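You operate a simulated robot arm through the tools that you are given. There is no shell and no other tool.

You are at the controls of a simulated robot arm. One attempt, no reset.

## Task
Zero the counter and wind 4 metres of red cable firmly on to the white reel.
Fine: the brake stands at drag while you wind and at lock at the end.

Only the result counts: the job must be done as asked and must still hold three seconds after the hand-in. Knocking over, shifting, dropping, spilling or breaking anything else fails it.

## Robot
A 7-joint arm with a two-finger parallel gripper, fixed in place. Base frame: the origin is on the floor under the middle of its stand, x ahead of it, y to its left, z up. Lengths are in mm, angles in rad, forces in N, time in s.
It reaches about 1479 mm from its shoulder. Its first joint turns from -2.897 to 2.897 rad. Payload 4.4 kg.
The TCP is the grasp point between the finger pads, 23 mm short of the fingertips. In the tool frame z runs along the fingers and y along their closing line. Largest opening 94 mm; finger width 38, thickness 10; the body of the gripper, 54 by 96 mm, starts 39 mm behind the TCP.
Orientation is told as [roll, pitch, yaw] about the base's x, y, z axes, in that order, counted from this pose: with the fingers straight down and closing along the base's y, the tool's x points along the base's -x, its y along +y and its z along -z.

## Interface
- The arm moves only by the tool apply_moves. Its argument "steps" is text: rows parted by semicolons, each of 7 numbers parted by spaces: the shift along the base's x, y, z in mm, then the turn, a rotation vector about the base's x, y, z in degrees, then the finger opening in mm, from 0 to 94. In form: x y z wx wy wz fingers; .... A call has 1 to 20 rows; each row is the pose to reach, as a shift and turn from the pose commanded when the call began. A row lasts 0.2 s, in which the tool goes at most 50 mm and 0.15 rad; a call with a longer step from one row to the next is refused whole, and so is a gripper value outside its range. A pose out of reach is approached as far as the arm can. The call stops where the force on the tool passes 60 N (or 10 N more than at its start, if that is more) or the arm is blocked; 0.2 s more then pass. The fingers move at their own pace (about 72 mm/s each) and stop on an object; they squeeze with about 34 N. The grip force told is the motor's: it shows also when the fingers shut on nothing. Time passes only in rows, and 0.2 s behind the last, so rows that repeat a pose let the fingers close. The reply holds the time, the measured pose of the TCP, the force on the tool along the base axes, the opening and the grip force, in the units named above and with some noise, with the torque about the TCP (base axes, N m) and any sound that the robot's microphone picked up.
- Cameras (640 x 400 px; columns grow to the right, rows downward): "scene" is fixed at [220.9, 499.5, 1351.6]; the picture's right is [-0.31, -0.95, 0.00], its down [-0.52, 0.17, -0.83] and it looks along [0.79, -0.26, -0.55] (base axes); focal length 323 px, centre (320, 200). "wrist" rides on the gripper at [86, 16, -74] in the tool frame; the picture's right is [-0.18, 0.98, 0.00], its down [-0.58, -0.11, -0.81] and it looks along [-0.79, -0.15, 0.59] (tool axes); focal length 243 px, centre (320, 200). There is no depth. A picture from a camera that has moved, and an enlarged one, comes with that camera's place and axes in the base frame and with its lens.
- capture(camera): a new picture of that camera. It takes no simulated time.
- close_up(camera, box): a new picture of the part [left, top, right, bottom] of that camera's present view, enlarged. It takes no simulated time.
- job_done(): hands the job in; it is judged then, once.

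Places have to be worked out from the pictures, the camera data and where the tool is seen. Open the gripper and draw the arm clear of the work before you hand the job in, unless the task says otherwise.

The tools are called after "Emit:" by a JSON object that holds its "api" and its "payload". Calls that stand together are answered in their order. apply_moves: Moves the arm, as the interface text tells. Its arguments: {"type":"object","properties":{"steps":{"type":"string"}},"required":["steps"]} The other tools are called the same way: capture (camera) takes a picture; close_up (camera, box) takes an enlarged picture of a part of a camera's view; job_done () hands the job in.

At the start:

```text
t: 0.0
position: [684.6, -94.3, 1077.0]
tool_rot: [-0.001, -0.001, 0.001]
wrist_force: [0.5, 0.2, -0.3]
ft_torque: [-0.02, -0.01, -0.02]
grip_width: 94.1
gripper_force: 0.1
```

scene: 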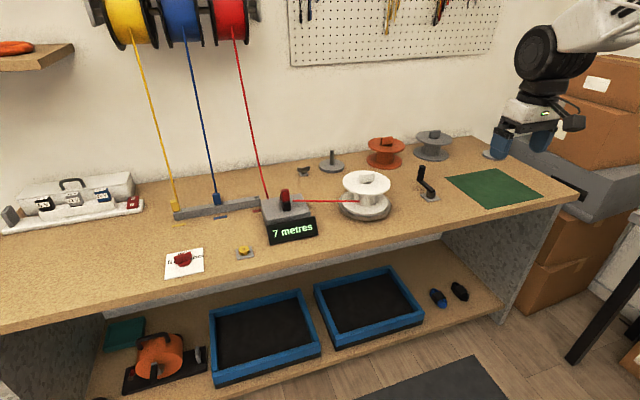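
wrist: 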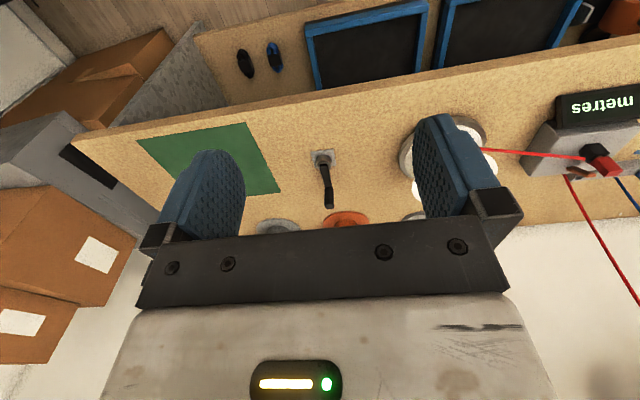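

I start by looking at the scene in detail: the counter, the white reel, the brake and the crank.

Emit:
{"api": "close_up", "payload": {"camera": "scene", "box": [240, 150, 400, 250]}}

Emit:
{"api": "close_up", "payload": {"camera": "scene", "box": [140, 170, 300, 290]}}

Emit:
{"api": "close_up", "payload": {"camera": "scene", "box": [380, 120, 560, 240]}}

Emit:
{"api": "close_up", "payload": {"camera": "wrist", "box": [380, 60, 640, 222]}}

```text
4.00 times, centred on (320, 200) of scene
camera zoom: at [220.9, 499.5, 1351.6], right [-0.31, -0.95, 0.0], down [-0.52, 0.17, -0.83], along [0.79, -0.26, -0.55], focal length 1290 px, centre (320, 200)
```

zoom: 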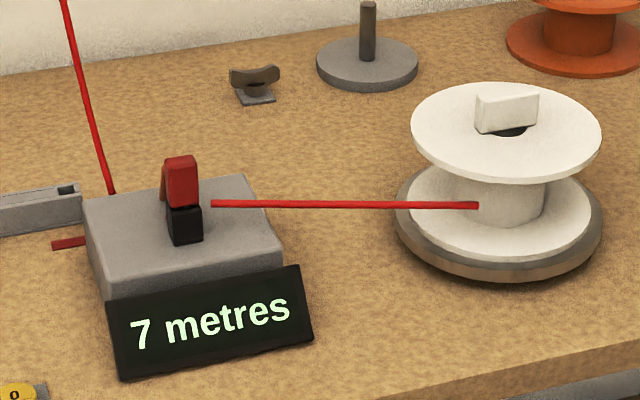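

```text
3.33 times, centred on (220, 230) of scene
camera zoom: at [220.9, 499.5, 1351.6], right [-0.31, -0.95, 0.0], down [-0.52, 0.17, -0.83], along [0.79, -0.26, -0.55], focal length 1075 px, centre (653, 100)
```

zoom: 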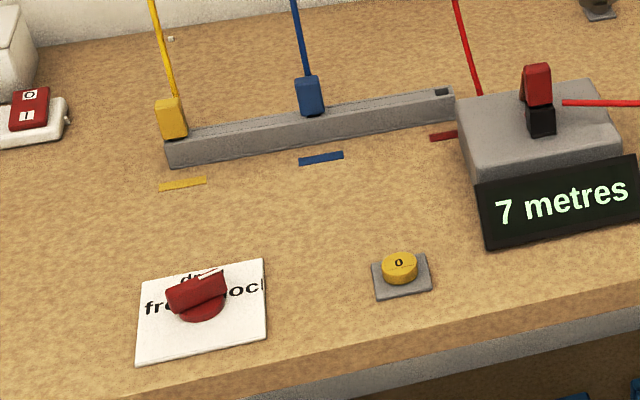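

```text
3.33 times, centred on (470, 180) of scene
camera zoom: at [220.9, 499.5, 1351.6], right [-0.31, -0.95, 0.0], down [-0.52, 0.17, -0.83], along [0.79, -0.26, -0.55], focal length 1075 px, centre (-180, 267)
```

zoom: 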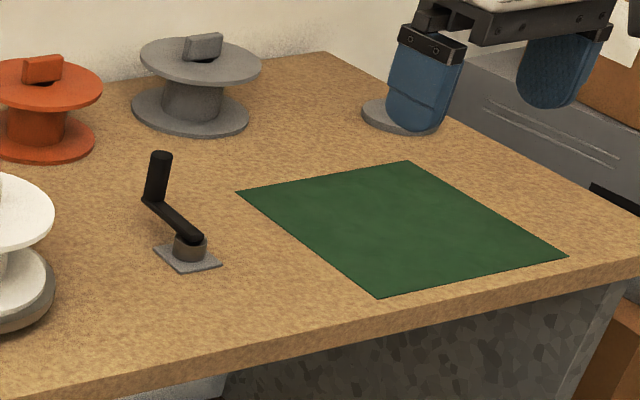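

```text
2.46 times, centred on (510, 141) of wrist
camera zoom: at [596.8, -78.0, 1150.1], right [0.18, 0.98, 0.0], down [0.58, -0.11, 0.81], along [0.79, -0.15, -0.59], focal length 597 px, centre (-148, 345)
```

zoom: 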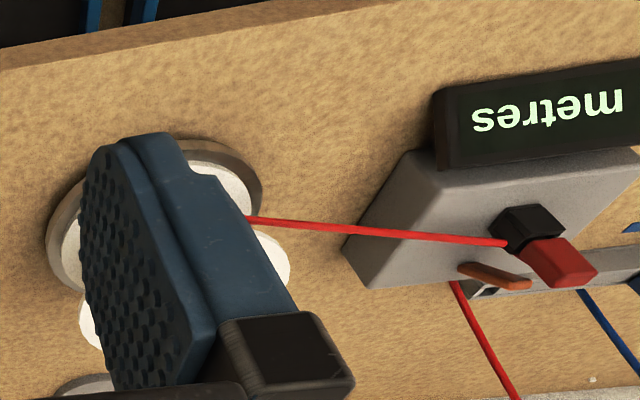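

I look closer at the dial, the switch box on the left, and the reel with its crank.

Emit:
{"api": "close_up", "payload": {"camera": "scene", "box": [155, 235, 275, 285]}}

Emit:
{"api": "close_up", "payload": {"camera": "scene", "box": [0, 165, 160, 245]}}

Emit:
{"api": "close_up", "payload": {"camera": "scene", "box": [330, 155, 450, 225]}}

Emit:
{"api": "close_up", "payload": {"camera": "scene", "box": [290, 120, 460, 200]}}

Emit:
{"api": "close_up", "payload": {"camera": "scene", "box": [80, 0, 280, 110]}}

Emit:
{"api": "close_up", "payload": {"camera": "scene", "box": [80, 260, 480, 400]}}

Emit:
{"api": "close_up", "payload": {"camera": "wrist", "box": [220, 120, 420, 245]}}

```text
5.33 times, centred on (215, 260) of scene
camera zoom: at [220.9, 499.5, 1351.6], right [-0.31, -0.95, 0.0], down [-0.52, 0.17, -0.83], along [0.79, -0.26, -0.55], focal length 1720 px, centre (880, -120)
```

zoom: 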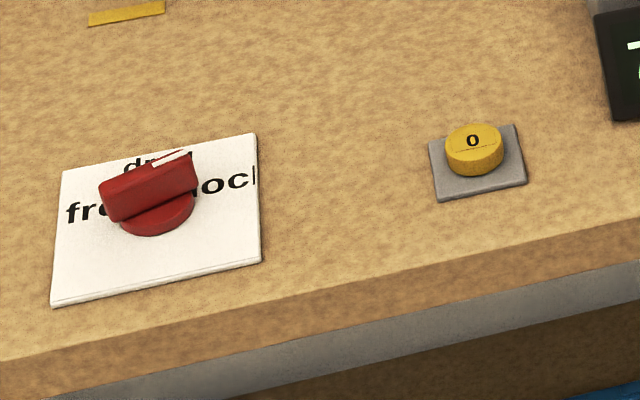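

```text
4.00 times, centred on (80, 205) of scene
camera zoom: at [220.9, 499.5, 1351.6], right [-0.31, -0.95, 0.0], down [-0.52, 0.17, -0.83], along [0.79, -0.26, -0.55], focal length 1290 px, centre (1280, 180)
```

zoom: 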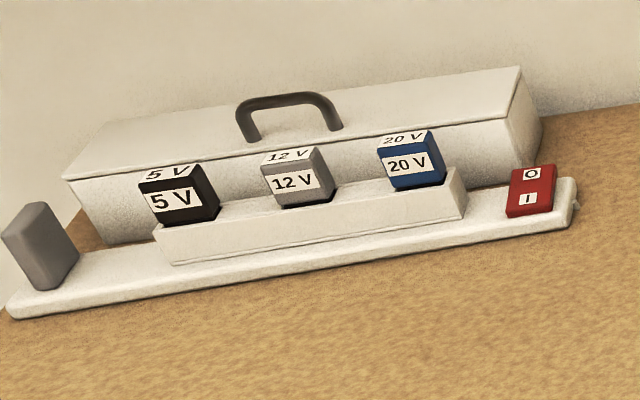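

```text
5.33 times, centred on (390, 190) of scene
camera zoom: at [220.9, 499.5, 1351.6], right [-0.31, -0.95, 0.0], down [-0.52, 0.17, -0.83], along [0.79, -0.26, -0.55], focal length 1720 px, centre (-53, 253)
```

zoom: 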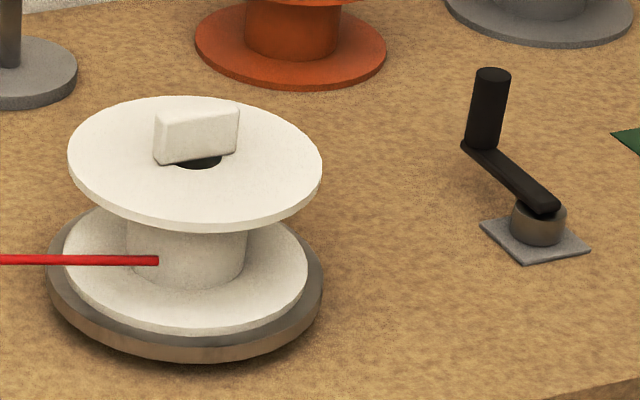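

```text
3.76 times, centred on (375, 160) of scene
camera zoom: at [220.9, 499.5, 1351.6], right [-0.31, -0.95, 0.0], down [-0.52, 0.17, -0.83], along [0.79, -0.26, -0.55], focal length 1214 px, centre (113, 351)
```

zoom: 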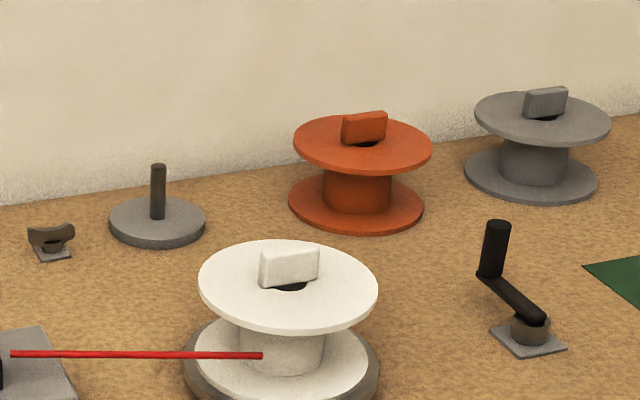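

```text
3.20 times, centred on (180, 55) of scene
camera zoom: at [220.9, 499.5, 1351.6], right [-0.31, -0.95, 0.0], down [-0.52, 0.17, -0.83], along [0.79, -0.26, -0.55], focal length 1032 px, centre (768, 664)
```

zoom: 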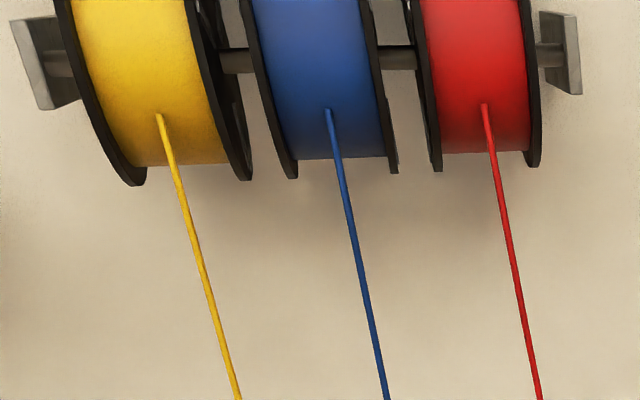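

```text
1.60 times, centred on (280, 330) of scene
camera zoom: at [220.9, 499.5, 1351.6], right [-0.31, -0.95, 0.0], down [-0.52, 0.17, -0.83], along [0.79, -0.26, -0.55], focal length 516 px, centre (384, -8)
```

zoom: 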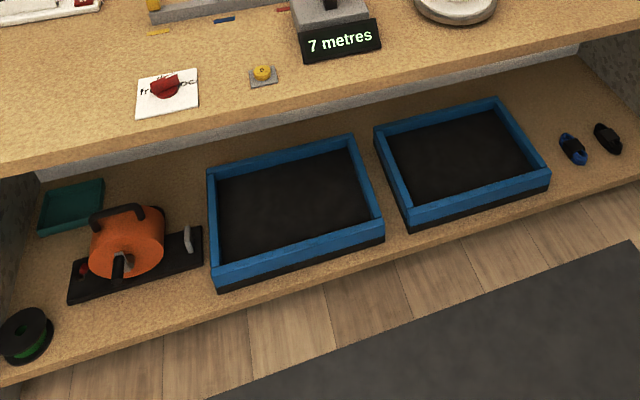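

```text
3.20 times, centred on (320, 182) of wrist
camera zoom: at [596.8, -78.0, 1150.1], right [0.18, 0.98, 0.0], down [0.58, -0.11, 0.81], along [0.79, -0.15, -0.59], focal length 776 px, centre (320, 256)
```

zoom: 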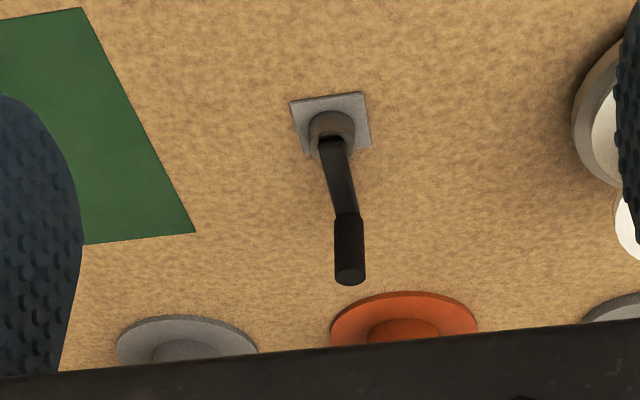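

Rough triangulation puts the table top near z≈785. I place the dial near (839, 636), the 0 button near (815, 499), the reel near (953, 115) and the crank hub near (955, -136). I move the arm high and in front of everything toward the dial, to look at it with the wrist camera.

Emit:
{"api": "apply_moves", "payload": {"steps": "3 47 -8 0 0 0 94; 6 94 -16 0 0 0 94; 9 141 -24 0 0 0 94; 12 188 -32 0 0 0 94; 15 235 -40 0 0 0 94; 18 282 -48 0 0 0 94; 21 329 -56 0 0 0 94; 24 376 -64 0 0 0 94; 27 423 -72 0 0 0 94; 30 470 -80 0 0 0 94; 33 517 -88 0 0 0 94; 36 564 -96 0 0 0 94; 39 611 -104 0 0 0 94; 41 650 -110 0 0 0 94; 41 690 -115 0 0 0 94; 41 720 -118 0 0 0 94"}}

```text
t: 3.4
position: [725.1, 630.2, 962.5]
tool_rot: [-0.001, -0.001, 0.001]
wrist_force: [-0.1, -0.1, 0.4]
ft_torque: [0.01, -0.02, -0.03]
grip_width: 93.9
gripper_force: 0.1
```

The arm arrived at (725, 630, 962). I look with both cameras.

Emit:
{"api": "capture", "payload": {"camera": "wrist"}}

Emit:
{"api": "capture", "payload": {"camera": "scene"}}

```text
taken
camera wrist: at [638.3, 645.9, 1035.1], right [0.18, 0.98, 0.0], down [0.58, -0.11, 0.81], along [0.79, -0.15, -0.59], focal length 243 px, centre (320, 200)
```

wrist: 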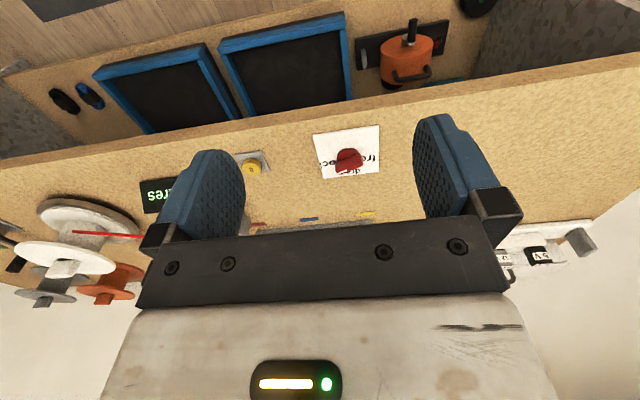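

```text
taken
```

scene: 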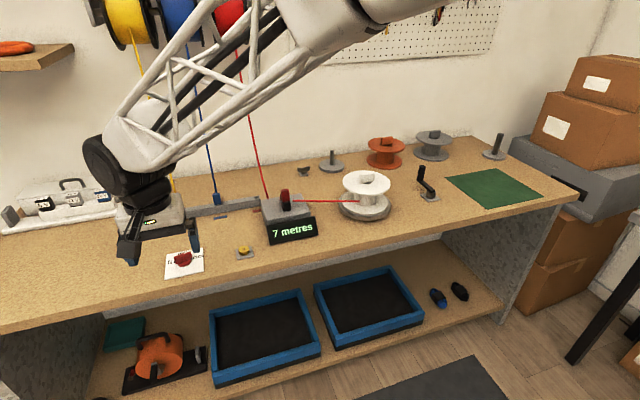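

Emit:
{"api": "close_up", "payload": {"camera": "wrist", "box": [300, 110, 400, 190]}}

Emit:
{"api": "close_up", "payload": {"camera": "wrist", "box": [130, 140, 300, 240]}}

Emit:
{"api": "close_up", "payload": {"camera": "scene", "box": [110, 220, 270, 300]}}

```text
5.00 times, centred on (350, 150) of wrist
camera zoom: at [638.3, 645.9, 1035.1], right [0.18, 0.98, 0.0], down [0.58, -0.11, 0.81], along [0.79, -0.15, -0.59], focal length 1213 px, centre (170, 450)
```

zoom: 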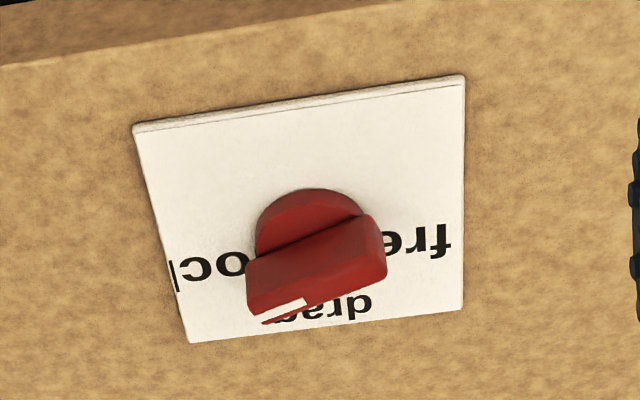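

```text
3.76 times, centred on (215, 190) of wrist
camera zoom: at [638.3, 645.9, 1035.1], right [0.18, 0.98, 0.0], down [0.58, -0.11, 0.81], along [0.79, -0.15, -0.59], focal length 913 px, centre (715, 238)
```

zoom: 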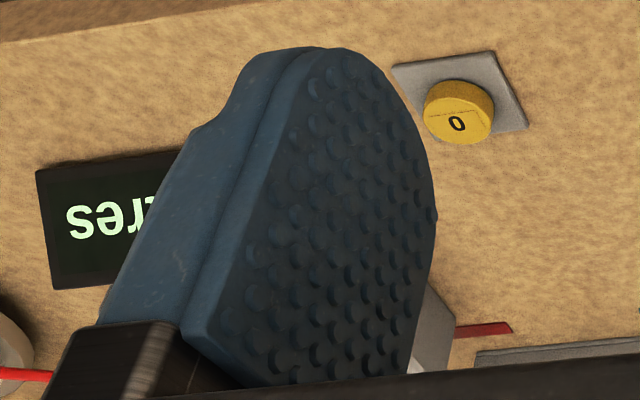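

```text
4.00 times, centred on (190, 260) of scene
camera zoom: at [220.9, 499.5, 1351.6], right [-0.31, -0.95, 0.0], down [-0.52, 0.17, -0.83], along [0.79, -0.26, -0.55], focal length 1290 px, centre (840, -40)
```

zoom: 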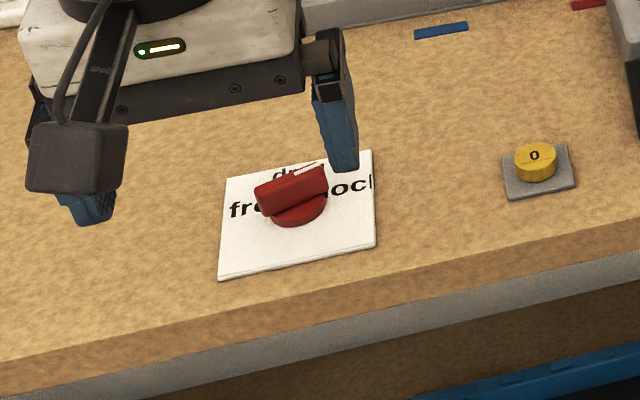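

Emit:
{"api": "close_up", "payload": {"camera": "wrist", "box": [325, 135, 385, 180]}}

Emit:
{"api": "close_up", "payload": {"camera": "scene", "box": [160, 240, 210, 280]}}

```text
8.89 times, centred on (355, 158) of wrist
camera zoom: at [638.3, 645.9, 1035.1], right [0.18, 0.98, 0.0], down [0.58, -0.11, 0.81], along [0.79, -0.15, -0.59], focal length 2157 px, centre (9, 578)
```

zoom: 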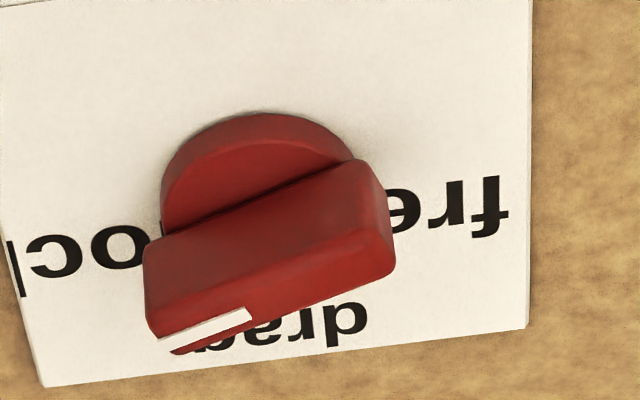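

```text
10.00 times, centred on (185, 260) of scene
camera zoom: at [220.9, 499.5, 1351.6], right [-0.31, -0.95, 0.0], down [-0.52, 0.17, -0.83], along [0.79, -0.26, -0.55], focal length 3226 px, centre (1670, -400)
```

zoom: 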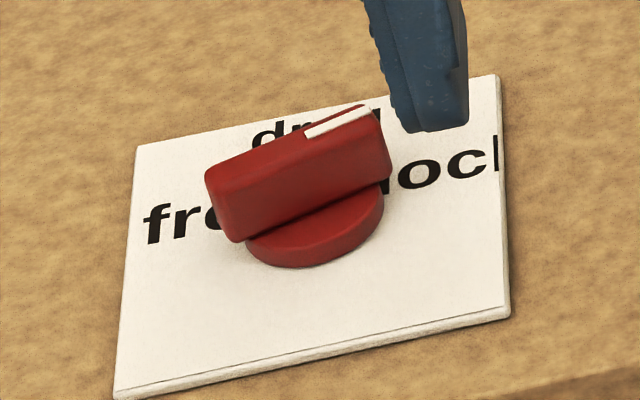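

The fin's white mark points about 70° from "drag" toward "lock", so the brake seems to stand at lock now. I move above the dial and turn the tool -70° so the fingers can later straddle the fin. That also gives me a second view for triangulation.

Emit:
{"api": "apply_moves", "payload": {"steps": "12 1 -5 0 0 -7 94; 25 1 -10 0 0 -14 94; 38 2 -16 0 0 -21 94; 51 3 -22 0 0 -28 94; 64 4 -28 0 0 -35 94; 77 5 -34 0 0 -42 94; 90 5 -40 0 0 -49 94; 103 6 -46 0 0 -56 94; 116 7 -51 0 0 -63 94; 128 8 -56 0 0 -70 94; 141 8 -62 0 0 -70 94"}}

Emit:
{"api": "capture", "payload": {"camera": "wrist"}}

Emit:
{"api": "close_up", "payload": {"camera": "scene", "box": [130, 210, 250, 290]}}

```text
t: 5.8
position: [866.9, 635.0, 896.2]
tool_rot: [0.001, 0.001, -1.221]
wrist_force: [0.6, -0.6, 0.6]
ft_torque: [0.05, -0.02, 0.01]
grip_width: 94.0
gripper_force: 0.2
```

```text
taken
camera wrist: at [852.4, 720.4, 969.5], right [0.99, 0.16, 0.0], down [0.1, -0.58, 0.81], along [0.13, -0.8, -0.59], focal length 243 px, centre (320, 200)
```

wrist: 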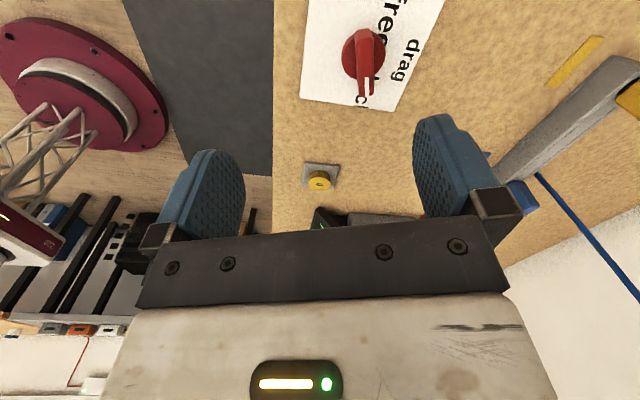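

```text
5.00 times, centred on (190, 250) of scene
camera zoom: at [220.9, 499.5, 1351.6], right [-0.31, -0.95, 0.0], down [-0.52, 0.17, -0.83], along [0.79, -0.26, -0.55], focal length 1613 px, centre (970, -50)
```

zoom: 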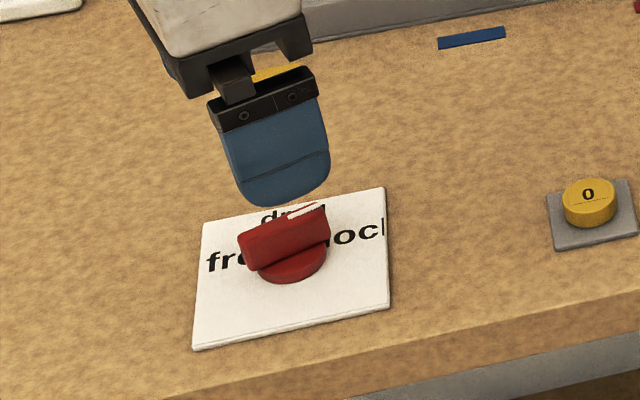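

Emit:
{"api": "close_up", "payload": {"camera": "wrist", "box": [290, 0, 450, 120]}}

Emit:
{"api": "close_up", "payload": {"camera": "wrist", "box": [280, 150, 360, 200]}}

```text
3.33 times, centred on (370, 60) of wrist
camera zoom: at [852.4, 720.4, 969.5], right [0.99, 0.16, 0.0], down [0.1, -0.58, 0.81], along [0.13, -0.8, -0.59], focal length 809 px, centre (153, 667)
```

zoom: 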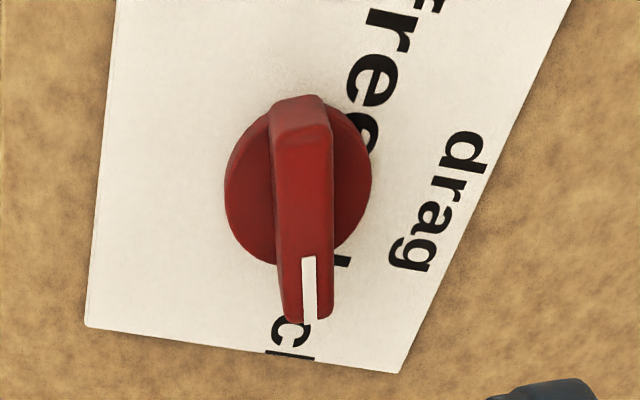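

```text
8.00 times, centred on (320, 175) of wrist
camera zoom: at [852.4, 720.4, 969.5], right [0.99, 0.16, 0.0], down [0.1, -0.58, 0.81], along [0.13, -0.8, -0.59], focal length 1941 px, centre (320, 400)
```

zoom: 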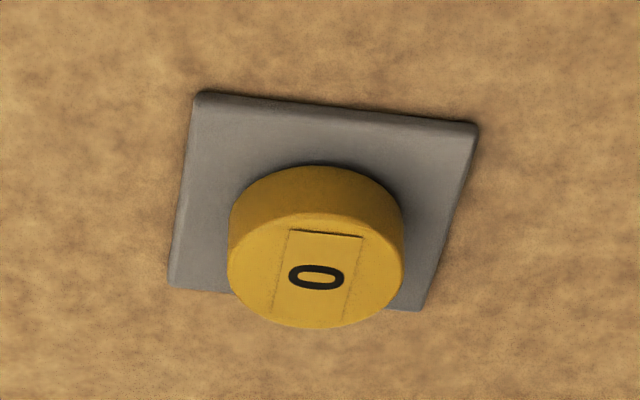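

Triangulation between the two wrist views gives the card top at z≈765. The knob axis is at about (898, 642), the fin top at z≈794, and the fin lies at about -70°, which is at "lock". I centre over the knob and go down part way to check the alignment.

Emit:
{"api": "apply_moves", "payload": {"steps": "16 4 -10 0 0 0 70; 31.5 7.5 -25 0 0 0 60; 31.5 7.5 -50 0 0 0 60; 31.5 7.5 -70 0 0 0 60; 31.5 7.5 -70 0 0 0 60"}}

Emit:
{"api": "capture", "payload": {"camera": "wrist"}}

Emit:
{"api": "close_up", "payload": {"camera": "scene", "box": [140, 220, 230, 280]}}

```text
t: 7.0
position: [896.0, 642.5, 827.5]
tool_rot: [0.0, 0.0, -1.221]
wrist_force: [-0.2, 0.2, -0.5]
ft_torque: [0.04, 0.02, -0.04]
grip_width: 60.2
gripper_force: 0.1
```

```text
taken
camera wrist: at [881.4, 728.9, 900.0], right [0.99, 0.16, 0.0], down [0.1, -0.58, 0.81], along [0.13, -0.8, -0.59], focal length 243 px, centre (320, 200)
```

wrist: 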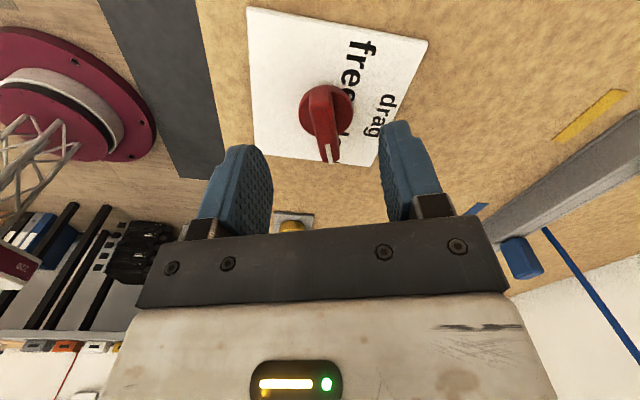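

```text
6.67 times, centred on (185, 250) of scene
camera zoom: at [220.9, 499.5, 1351.6], right [-0.31, -0.95, 0.0], down [-0.52, 0.17, -0.83], along [0.79, -0.26, -0.55], focal length 2150 px, centre (1220, -133)
```

zoom: 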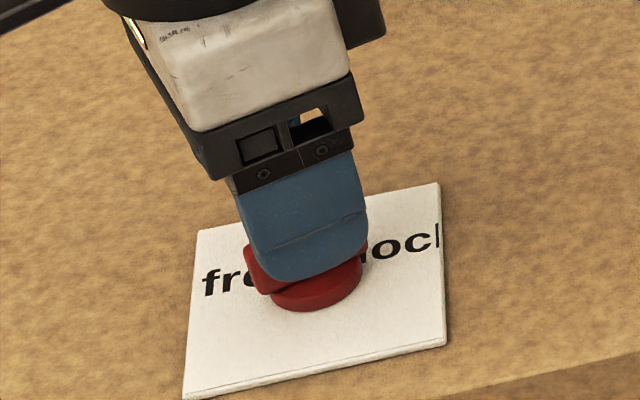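

Emit:
{"api": "close_up", "payload": {"camera": "wrist", "box": [280, 60, 380, 180]}}

```text
3.33 times, centred on (330, 120) of wrist
camera zoom: at [881.4, 728.9, 900.0], right [0.99, 0.16, 0.0], down [0.1, -0.58, 0.81], along [0.13, -0.8, -0.59], focal length 809 px, centre (287, 467)
```

zoom: 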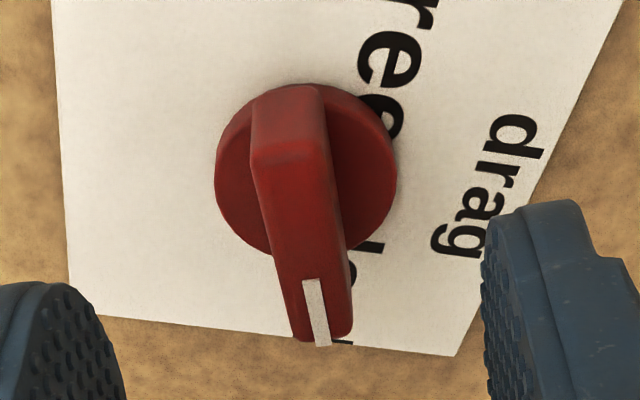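

The fin lies along -71° and is centred at about (898.8, 643), so it matches the tool's yaw. I go down to z≈803 (fingertips ≈780) and close on the fin.

Emit:
{"api": "apply_moves", "payload": {"steps": "2.5 0.5 -10 0 0 0 60; 2.5 0.5 -18 0 0 0 60; 2.5 0.5 -24 0 0 0 60; 2.5 0.5 -24 0 0 0 30; 2.5 0.5 -24 0 0 0 10; 2.5 0.5 -24 0 0 0 0; 2.5 0.5 -24 0 0 0 0; 2.5 0.5 -24 0 0 0 0"}}

Emit:
{"api": "capture", "payload": {"camera": "wrist"}}

```text
t: 8.8
position: [898.6, 641.0, 803.3]
tool_rot: [-0.001, 0.001, -1.22]
wrist_force: [9.3, 4.1, -4.0]
ft_torque: [0.3, -0.13, 0.01]
grip_width: 11.9
gripper_force: 45.5
```

```text
taken
camera wrist: at [884.5, 728.7, 876.0], right [0.99, 0.16, 0.0], down [0.1, -0.58, 0.81], along [0.13, -0.8, -0.59], focal length 243 px, centre (320, 200)
```

wrist: 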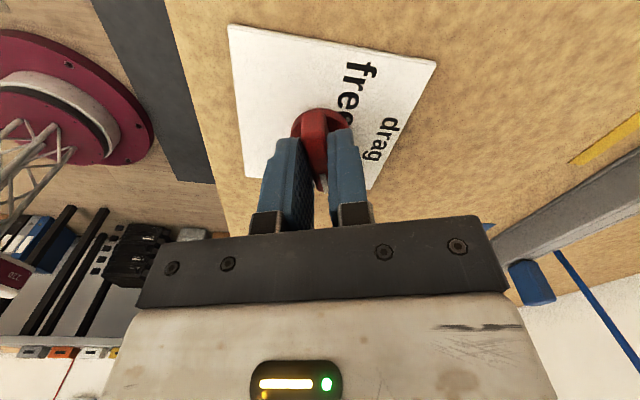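

I have the fin at 11.9 mm with only about 10 N of side load. I turn it +70° CCW toward drag, with a small centring shift.

Emit:
{"api": "apply_moves", "payload": {"steps": "0.8 0.4 0 0 0 0 0; 0.8 0.4 0 0 0 7 0; 0.8 0.4 0 0 0 14 0; 0.8 0.4 0 0 0 21 0; 0.8 0.4 0 0 0 28 0; 0.8 0.4 0 0 0 35 0; 0.8 0.4 0 0 0 42 0; 0.8 0.4 0 0 0 49 0; 0.8 0.4 0 0 0 56 0; 0.8 0.4 0 0 0 63 0; 0.8 0.4 0 0 0 70 0; 0.8 0.4 0 0 0 70 0"}}

Emit:
{"api": "capture", "payload": {"camera": "wrist"}}

```text
t: 9.7
position: [899.0, 641.3, 802.7]
tool_rot: [-0.005, 0.0, -0.951]
wrist_force: [-11.6, -9.6, 7.6]
ft_torque: [0.23, 0.27, -0.02]
grip_width: 11.8
gripper_force: 45.1
stopped in row 4: the force on the tool passed its limit at 64 N (the readings are from after the stop); the commanded pose is now the measured one
```

```text
taken
camera wrist: at [861.9, 721.8, 875.9], right [0.91, 0.42, 0.0], down [0.25, -0.53, 0.81], along [0.34, -0.73, -0.59], focal length 243 px, centre (320, 200)
```

wrist: 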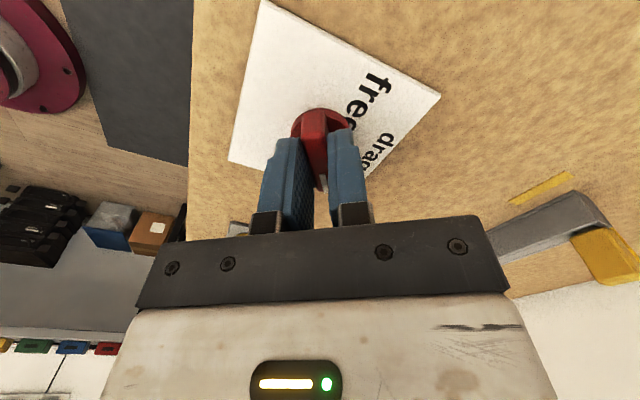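

The stop came from side force while the knob was following; it has turned about 15°. I relax the fingers to 15 mm so centring errors don't load the knob, and continue rotating slowly.

Emit:
{"api": "apply_moves", "payload": {"steps": "0 0 0 0 0 0 15; 0 0 0 0 0 0 15; 0 0 0 0 0 4 15; 0 0 0 0 0 8 15; 0 0 0 0 0 12 15; 0 0 0 0 0 16 15; 0 0 0 0 0 20 15; 0 0 0 0 0 20 15"}}

Emit:
{"api": "capture", "payload": {"camera": "wrist"}}

```text
t: 11.5
position: [898.5, 642.3, 800.7]
tool_rot: [-0.006, 0.0, -0.602]
wrist_force: [-0.5, -0.7, -0.6]
ft_torque: [-0.04, 0.02, -0.01]
grip_width: 15.4
gripper_force: 0.2
```

```text
taken
camera wrist: at [836.7, 704.7, 874.5], right [0.71, 0.71, 0.0], down [0.42, -0.42, 0.81], along [0.57, -0.57, -0.59], focal length 243 px, centre (320, 200)
```

wrist: 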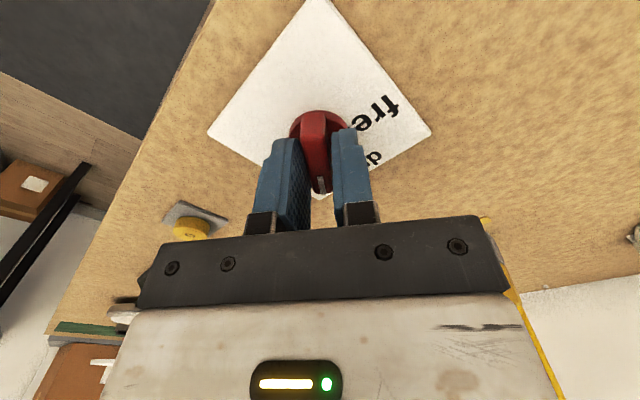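

The knob follows with no load. I continue to yaw ≈0 and then gently close to align it.

Emit:
{"api": "apply_moves", "payload": {"steps": "0 0 1 0 0 5 15; 0 0 1 0 0 10 15; 0 0 1 0 0 15 15; 0 0 1 0 0 20 15; 0 0 1 0 0 25 15; 0 0 1 0 0 30 15; 0 0 1 0 0 34.5 15; 0 0 1 0 0 34.5 15"}}

Emit:
{"api": "capture", "payload": {"camera": "wrist"}}

Emit:
{"api": "close_up", "payload": {"camera": "wrist", "box": [250, 60, 400, 200]}}

```text
t: 13.3
position: [899.8, 642.7, 803.7]
tool_rot: [-0.002, 0.0, 0.0]
wrist_force: [-0.7, -3.1, -0.1]
ft_torque: [-0.06, 0.0, -0.01]
grip_width: 16.2
gripper_force: 1.0
```

```text
taken
camera wrist: at [812.5, 659.0, 876.6], right [0.18, 0.98, 0.0], down [0.58, -0.11, 0.81], along [0.79, -0.15, -0.59], focal length 243 px, centre (320, 200)
```

wrist: 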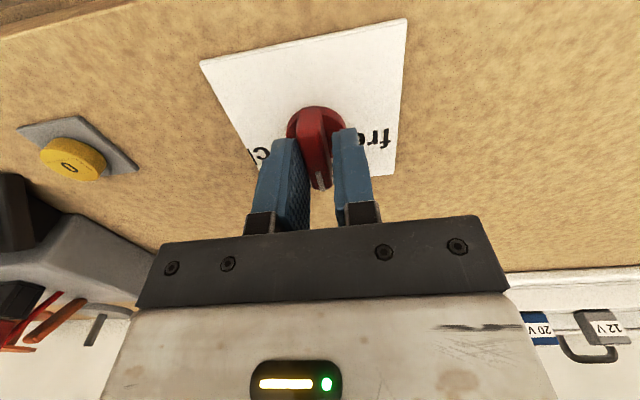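

```text
2.86 times, centred on (325, 130) of wrist
camera zoom: at [812.5, 659.0, 876.6], right [0.18, 0.98, 0.0], down [0.58, -0.11, 0.81], along [0.79, -0.15, -0.59], focal length 693 px, centre (306, 400)
```

zoom: 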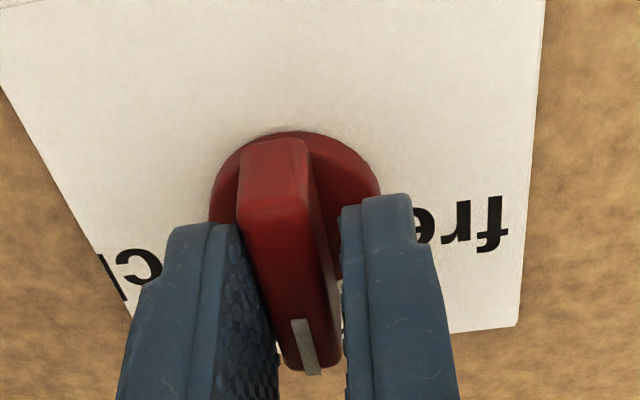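

The fin is nearly along x. I close to 12 mm to square it to the pads, then open wide and look.

Emit:
{"api": "apply_moves", "payload": {"steps": "0 0 0 0 0 0 12; 0 0 0 0 0 0 12; 0 0 0 0 0 0 12; 0 0 0 0 0 0 30; 0 0 0 0 0 0 50; 0 0 20 0 0 0 60; 0 0 50 0 0 0 60; 0 0 50 0 0 0 60"}}

Emit:
{"api": "close_up", "payload": {"camera": "wrist", "box": [250, 60, 400, 200]}}

Emit:
{"api": "close_up", "payload": {"camera": "scene", "box": [130, 210, 320, 300]}}

```text
t: 15.1
position: [897.4, 640.8, 853.5]
tool_rot: [-0.004, 0.001, 0.001]
wrist_force: [0.4, 0.1, -0.2]
ft_torque: [0.01, 0.04, 0.02]
grip_width: 60.2
gripper_force: 0.1
```

```text
2.86 times, centred on (325, 130) of wrist
camera zoom: at [810.8, 657.4, 926.5], right [0.18, 0.98, 0.0], down [0.58, -0.11, 0.81], along [0.79, -0.15, -0.59], focal length 693 px, centre (306, 400)
```

zoom: 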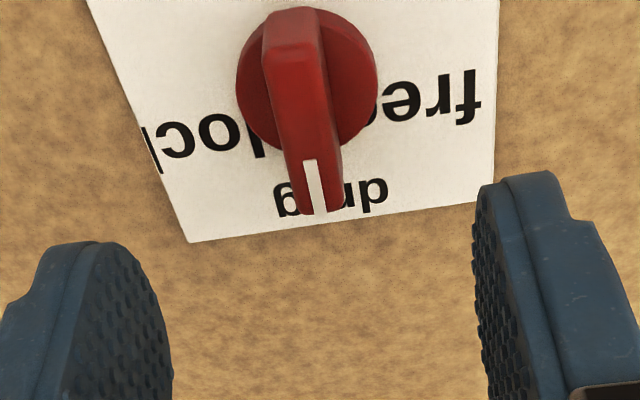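

```text
3.37 times, centred on (225, 255) of scene
camera zoom: at [220.9, 499.5, 1351.6], right [-0.31, -0.95, 0.0], down [-0.52, 0.17, -0.83], along [0.79, -0.26, -0.55], focal length 1087 px, centre (640, 15)
```

zoom: 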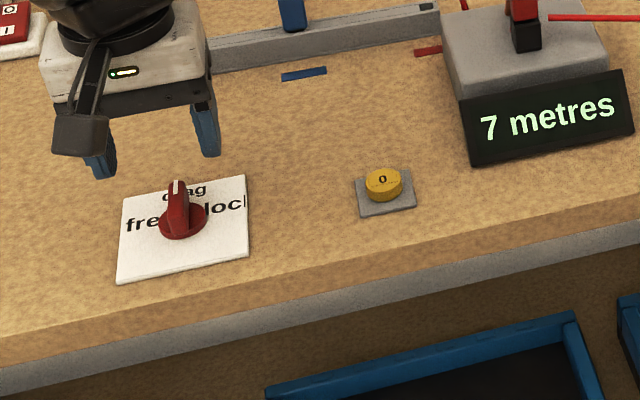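

The brake pointer now stands on "drag" (about -2°). I close the fingers and move above the 0 button at about (893, 484) to locate it better.

Emit:
{"api": "apply_moves", "payload": {"steps": "-2 -40 0 0 0 0 30; -3 -80 0 0 0 0 0; -4 -120 0 0 0 0 0; -5 -157 0 0 0 0 0; -5 -157 0 0 0 0 0"}}

Emit:
{"api": "capture", "payload": {"camera": "wrist"}}

Emit:
{"api": "close_up", "payload": {"camera": "wrist", "box": [250, 40, 400, 180]}}

Emit:
{"api": "close_up", "payload": {"camera": "scene", "box": [190, 200, 320, 280]}}

```text
t: 16.3
position: [893.3, 482.6, 850.8]
tool_rot: [-0.006, 0.0, -0.001]
wrist_force: [-0.1, 0.3, -0.3]
ft_torque: [-0.02, -0.04, 0.0]
grip_width: 0.1
gripper_force: 34.2
```

```text
taken
camera wrist: at [806.7, 499.5, 924.0], right [0.18, 0.98, 0.0], down [0.58, -0.11, 0.81], along [0.79, -0.15, -0.59], focal length 243 px, centre (320, 200)
```

wrist: 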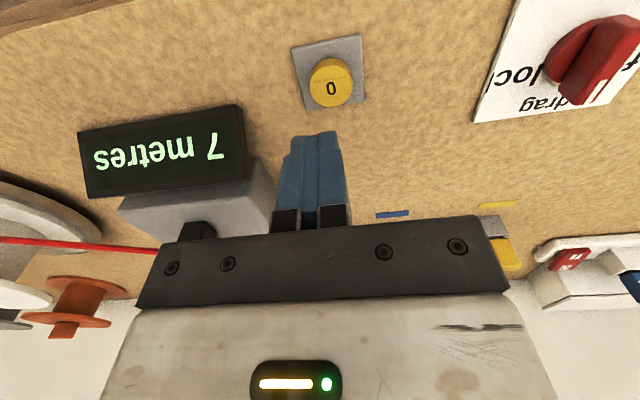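

```text
2.86 times, centred on (325, 110) of wrist
camera zoom: at [806.7, 499.5, 924.0], right [0.18, 0.98, 0.0], down [0.58, -0.11, 0.81], along [0.79, -0.15, -0.59], focal length 693 px, centre (306, 457)
```

zoom: 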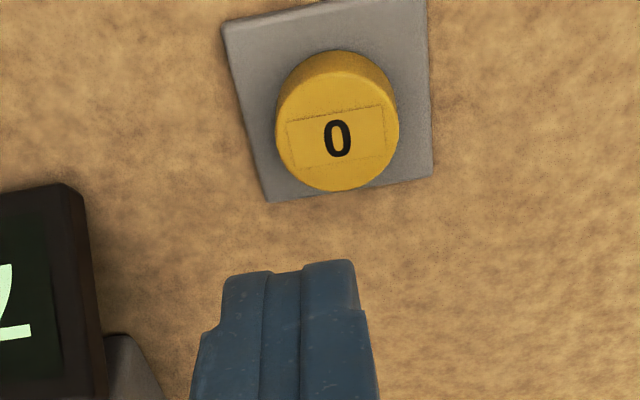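

```text
4.92 times, centred on (255, 240) of scene
camera zoom: at [220.9, 499.5, 1351.6], right [-0.31, -0.95, 0.0], down [-0.52, 0.17, -0.83], along [0.79, -0.26, -0.55], focal length 1588 px, centre (640, 3)
```

zoom: 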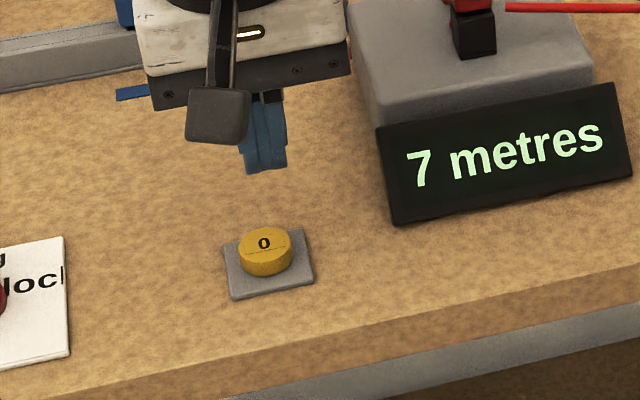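

Triangulated button top: (889, 491, 775). I centre the closed fingertips over it and go down close.

Emit:
{"api": "apply_moves", "payload": {"steps": "-2 5 -10 0 0 0 0; -4 9 -20 0 0 0 0; -4 9 -35 0 0 0 0; -4 9 -42 0 0 0 0; -4 9 -45 0 0 0 0; -4 9 -45 0 0 0 0"}}

Emit:
{"api": "close_up", "payload": {"camera": "wrist", "box": [250, 40, 400, 180]}}

Emit:
{"api": "close_up", "payload": {"camera": "scene", "box": [190, 200, 320, 280]}}

```text
t: 17.7
position: [889.9, 493.9, 806.8]
tool_rot: [-0.003, -0.002, 0.0]
wrist_force: [0.0, -0.2, -0.4]
ft_torque: [-0.04, -0.02, -0.01]
grip_width: 0.1
gripper_force: 34.4
```

```text
2.86 times, centred on (325, 110) of wrist
camera zoom: at [802.8, 511.1, 880.5], right [0.18, 0.98, 0.0], down [0.58, -0.11, 0.81], along [0.79, -0.15, -0.59], focal length 693 px, centre (306, 457)
```

zoom: 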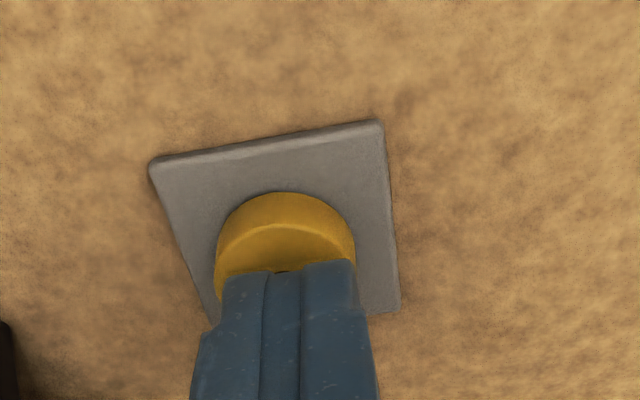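

```text
4.92 times, centred on (255, 240) of scene
camera zoom: at [220.9, 499.5, 1351.6], right [-0.31, -0.95, 0.0], down [-0.52, 0.17, -0.83], along [0.79, -0.26, -0.55], focal length 1588 px, centre (640, 3)
```

zoom: 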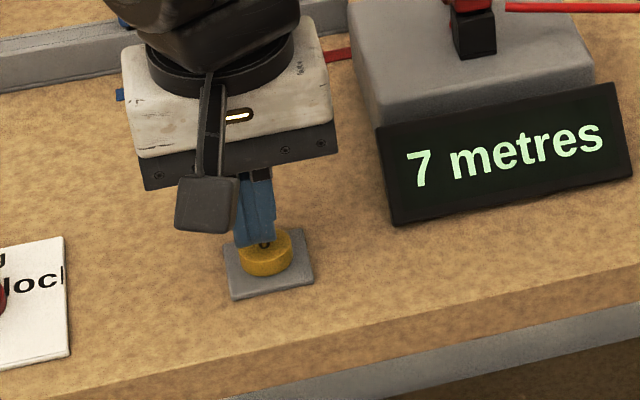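

The tip is aligned over the button. I press down in small steps and watch the force.

Emit:
{"api": "apply_moves", "payload": {"steps": "0 -1 -3 0 0 0 0; 0 -1 -5 0 0 0 0; 0 -1 -7 0 0 0 0; 0 -1 -8.5 0 0 0 0; 0 -1 -10 0 0 0 0; 0 -1 -11 0 0 0 0; 0 -1 -12 0 0 0 0; 0 -1 -12 0 0 0 0"}}

Emit:
{"api": "close_up", "payload": {"camera": "scene", "box": [190, 200, 320, 280]}}

```text
t: 19.5
position: [889.6, 491.7, 795.4]
tool_rot: [-0.004, -0.002, 0.0]
wrist_force: [1.2, -0.3, 1.7]
ft_torque: [0.0, -0.02, 0.0]
grip_width: 0.0
gripper_force: 34.5
heard: click
```

```text
4.92 times, centred on (255, 240) of scene
camera zoom: at [220.9, 499.5, 1351.6], right [-0.31, -0.95, 0.0], down [-0.52, 0.17, -0.83], along [0.79, -0.26, -0.55], focal length 1588 px, centre (640, 3)
```

zoom: 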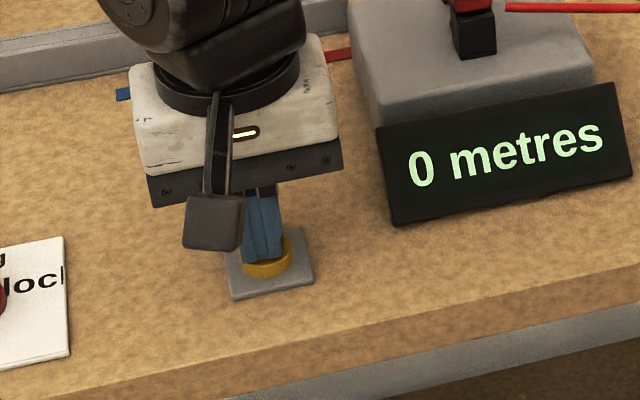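

Click heard, and the display now shows "0 metres". I retreat straight up, then swing high in front of everything toward the crank at about (967, -137).

Emit:
{"api": "apply_moves", "payload": {"steps": "0 0 40 0 0 0 0; 0 0 85 0 0 0 0; 0 0 130 0 0 0 0; 0 0 175 0 0 0 20; 0 -40 190 0 0 0 40; 0 -85 195 0 0 0 60; 0 -130 195 0 0 0 60; 0 -175 195 0 0 0 60; 0 -220 195 0 0 0 60; 0 -265 195 0 0 0 60; 0 -310 195 0 0 0 60; 0 -355 195 0 0 0 60; 0 -400 195 0 0 0 60; 0 -445 190 0 0 0 60; 0 -490 180 0 0 0 60; 0 -535 170 0 0 0 60; 0 -580 160 0 0 0 60; 0 -625 150 0 0 0 60; 0 -625 150 0 0 0 60"}}

Emit:
{"api": "capture", "payload": {"camera": "wrist"}}

Emit:
{"api": "capture", "payload": {"camera": "scene"}}

```text
t: 23.5
position: [890.5, -131.6, 941.6]
tool_rot: [-0.005, 0.0, -0.001]
wrist_force: [0.7, -0.6, 0.3]
ft_torque: [0.01, -0.01, 0.04]
grip_width: 60.1
gripper_force: 0.0
```

```text
taken
camera wrist: at [804.9, -115.1, 1013.6], right [0.18, 0.98, 0.0], down [0.58, -0.11, 0.81], along [0.79, -0.15, -0.59], focal length 243 px, centre (320, 200)
```

wrist: 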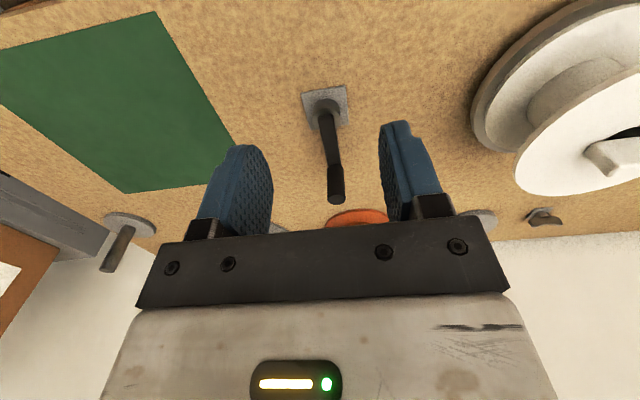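

```text
taken
```

scene: 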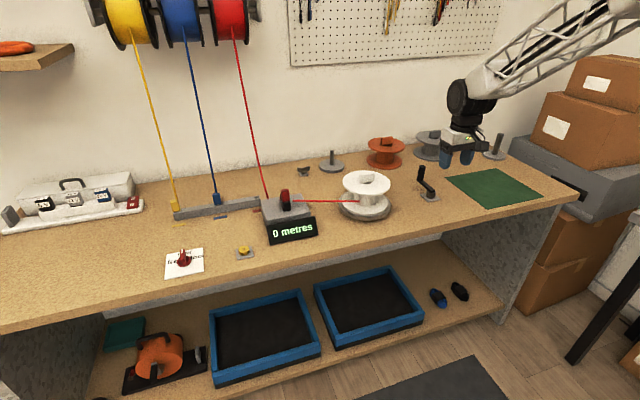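

Emit:
{"api": "close_up", "payload": {"camera": "wrist", "box": [270, 70, 400, 220]}}

Emit:
{"api": "close_up", "payload": {"camera": "wrist", "box": [440, 0, 640, 200]}}

Emit:
{"api": "close_up", "payload": {"camera": "scene", "box": [330, 150, 450, 225]}}

```text
2.67 times, centred on (335, 145) of wrist
camera zoom: at [804.9, -115.1, 1013.6], right [0.18, 0.98, 0.0], down [0.58, -0.11, 0.81], along [0.79, -0.15, -0.59], focal length 647 px, centre (280, 347)
```

zoom: 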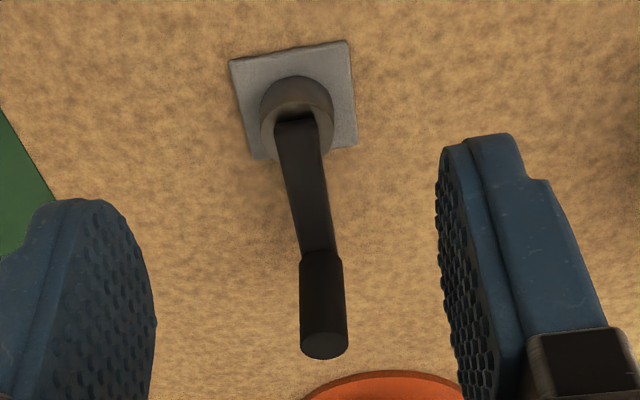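

```text
2.00 times, centred on (540, 100) of wrist
camera zoom: at [804.9, -115.1, 1013.6], right [0.18, 0.98, 0.0], down [0.58, -0.11, 0.81], along [0.79, -0.15, -0.59], focal length 485 px, centre (-120, 400)
```

zoom: 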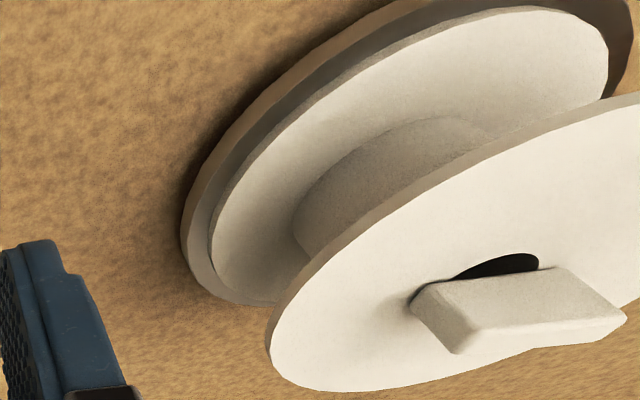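

```text
5.33 times, centred on (390, 188) of scene
camera zoom: at [220.9, 499.5, 1351.6], right [-0.31, -0.95, 0.0], down [-0.52, 0.17, -0.83], along [0.79, -0.26, -0.55], focal length 1720 px, centre (-53, 267)
```

zoom: 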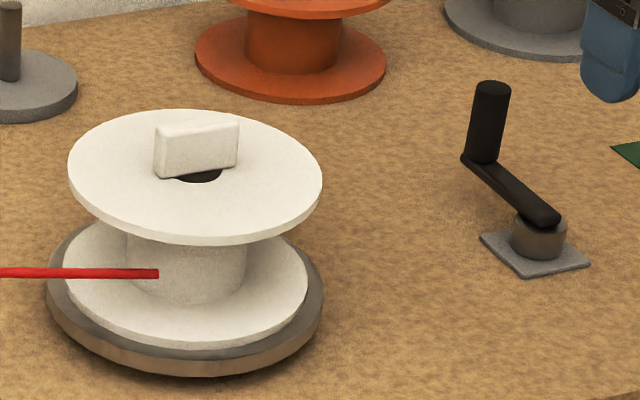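

Triangulated: the crank hub axis is at about (969, -137.5) and the handle axis at about (1043.5, -138). The handle spans z 784–839 and the crank radius is about 74.5. I move above the handle with the fingers open and check.

Emit:
{"api": "apply_moves", "payload": {"steps": "40 -1 0 0 0 0 60; 80 -3 0 0 0 0 60; 120 -5 -10 0 0 0 60; 153 -6.4 -25 0 0 0 60; 153 -6.4 -55 0 0 0 60; 153 -6.4 -55 0 0 0 60"}}

Emit:
{"api": "capture", "payload": {"camera": "wrist"}}

Emit:
{"api": "close_up", "payload": {"camera": "scene", "box": [380, 130, 500, 210]}}

```text
t: 24.9
position: [1046.6, -136.7, 892.0]
tool_rot: [-0.005, -0.002, -0.001]
wrist_force: [0.9, -0.1, -0.8]
ft_torque: [0.0, -0.06, 0.02]
grip_width: 59.8
gripper_force: 0.1
```

```text
taken
camera wrist: at [958.9, -121.2, 963.9], right [0.18, 0.98, 0.0], down [0.58, -0.11, 0.81], along [0.79, -0.15, -0.59], focal length 243 px, centre (320, 200)
```

wrist: 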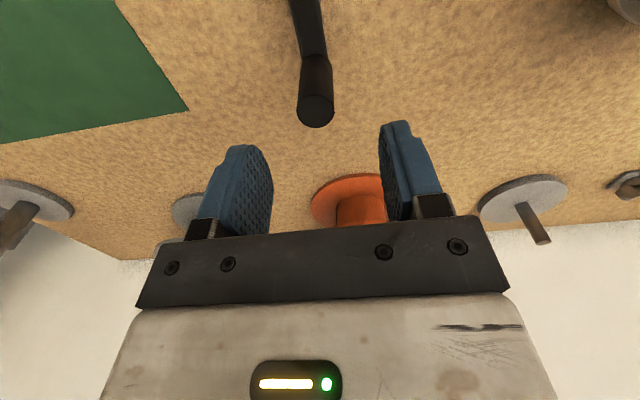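

```text
5.00 times, centred on (440, 170) of scene
camera zoom: at [220.9, 499.5, 1351.6], right [-0.31, -0.95, 0.0], down [-0.52, 0.17, -0.83], along [0.79, -0.26, -0.55], focal length 1613 px, centre (-280, 350)
```

zoom: 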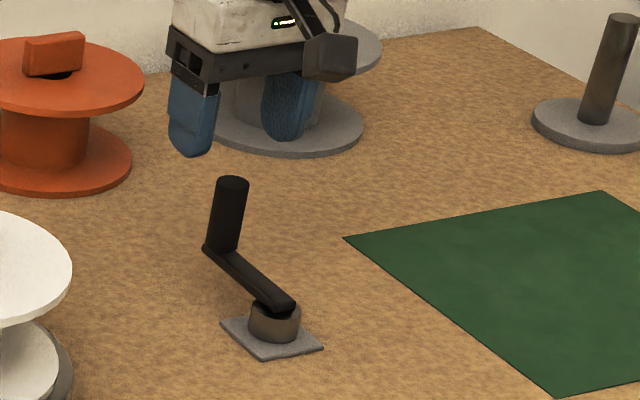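

The handle top is at about (1041.5, -138.5), centred between the fingers within a few mm. I shift slightly, lower to TCP z≈815, and close on the handle.

Emit:
{"api": "apply_moves", "payload": {"steps": "-4 -2 -20 0 0 0 60; -4 -2 -45 0 0 0 60; -4 -2 -65 0 0 0 60; -4 -2 -76 0 0 0 60; -4 -2 -76 0 0 0 40; -4 -2 -76 0 0 0 24; -4 -2 -76 0 0 0 24"}}

Emit:
{"api": "capture", "payload": {"camera": "wrist"}}

Emit:
{"api": "close_up", "payload": {"camera": "scene", "box": [380, 130, 500, 210]}}

```text
t: 26.5
position: [1040.2, -141.5, 815.6]
tool_rot: [-0.003, -0.001, 0.001]
wrist_force: [-0.1, -0.1, 0.1]
ft_torque: [-0.01, -0.02, 0.02]
grip_width: 23.7
gripper_force: 0.3
```

```text
taken
camera wrist: at [953.5, -124.2, 887.7], right [0.18, 0.98, 0.0], down [0.58, -0.11, 0.81], along [0.79, -0.15, -0.59], focal length 243 px, centre (320, 200)
```

wrist: 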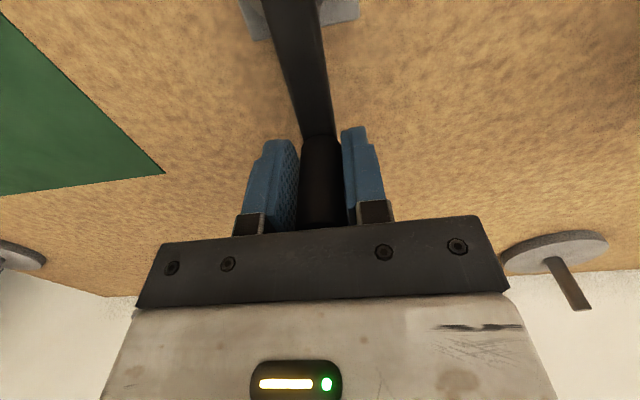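

```text
5.00 times, centred on (440, 170) of scene
camera zoom: at [220.9, 499.5, 1351.6], right [-0.31, -0.95, 0.0], down [-0.52, 0.17, -0.83], along [0.79, -0.26, -0.55], focal length 1613 px, centre (-280, 350)
```

zoom: 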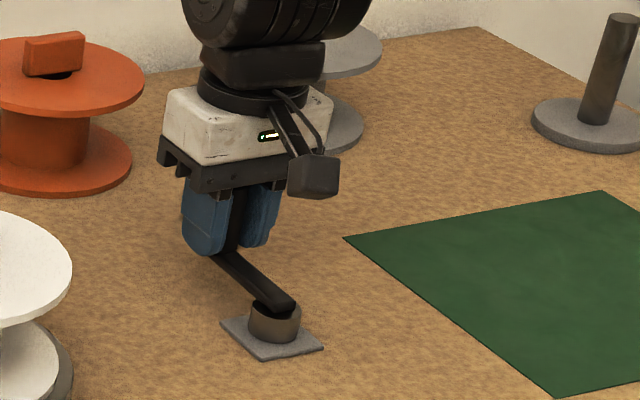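

The handle sits between the pads. I close to grip it and read the forces.

Emit:
{"api": "apply_moves", "payload": {"steps": "0 0 0 0 0 0 15; 0 0 0 0 0 0 0; 0 0 0 0 0 0 0; 0 0 0 0 0 0 0"}}

Emit:
{"api": "capture", "payload": {"camera": "wrist"}}

```text
t: 27.5
position: [1040.8, -141.0, 814.6]
tool_rot: [-0.004, 0.001, 0.0]
wrist_force: [1.6, 0.2, -2.3]
ft_torque: [1.01, 0.05, 0.02]
grip_width: 21.2
gripper_force: 45.0
```

```text
taken
camera wrist: at [953.5, -124.2, 887.6], right [0.18, 0.98, 0.0], down [0.58, -0.11, 0.81], along [0.79, -0.15, -0.59], focal length 243 px, centre (320, 200)
```

wrist: 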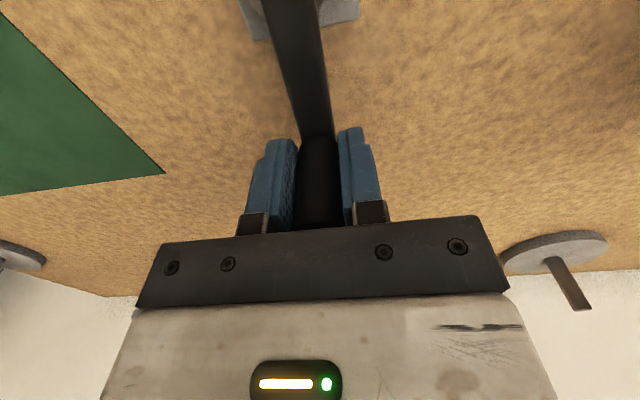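

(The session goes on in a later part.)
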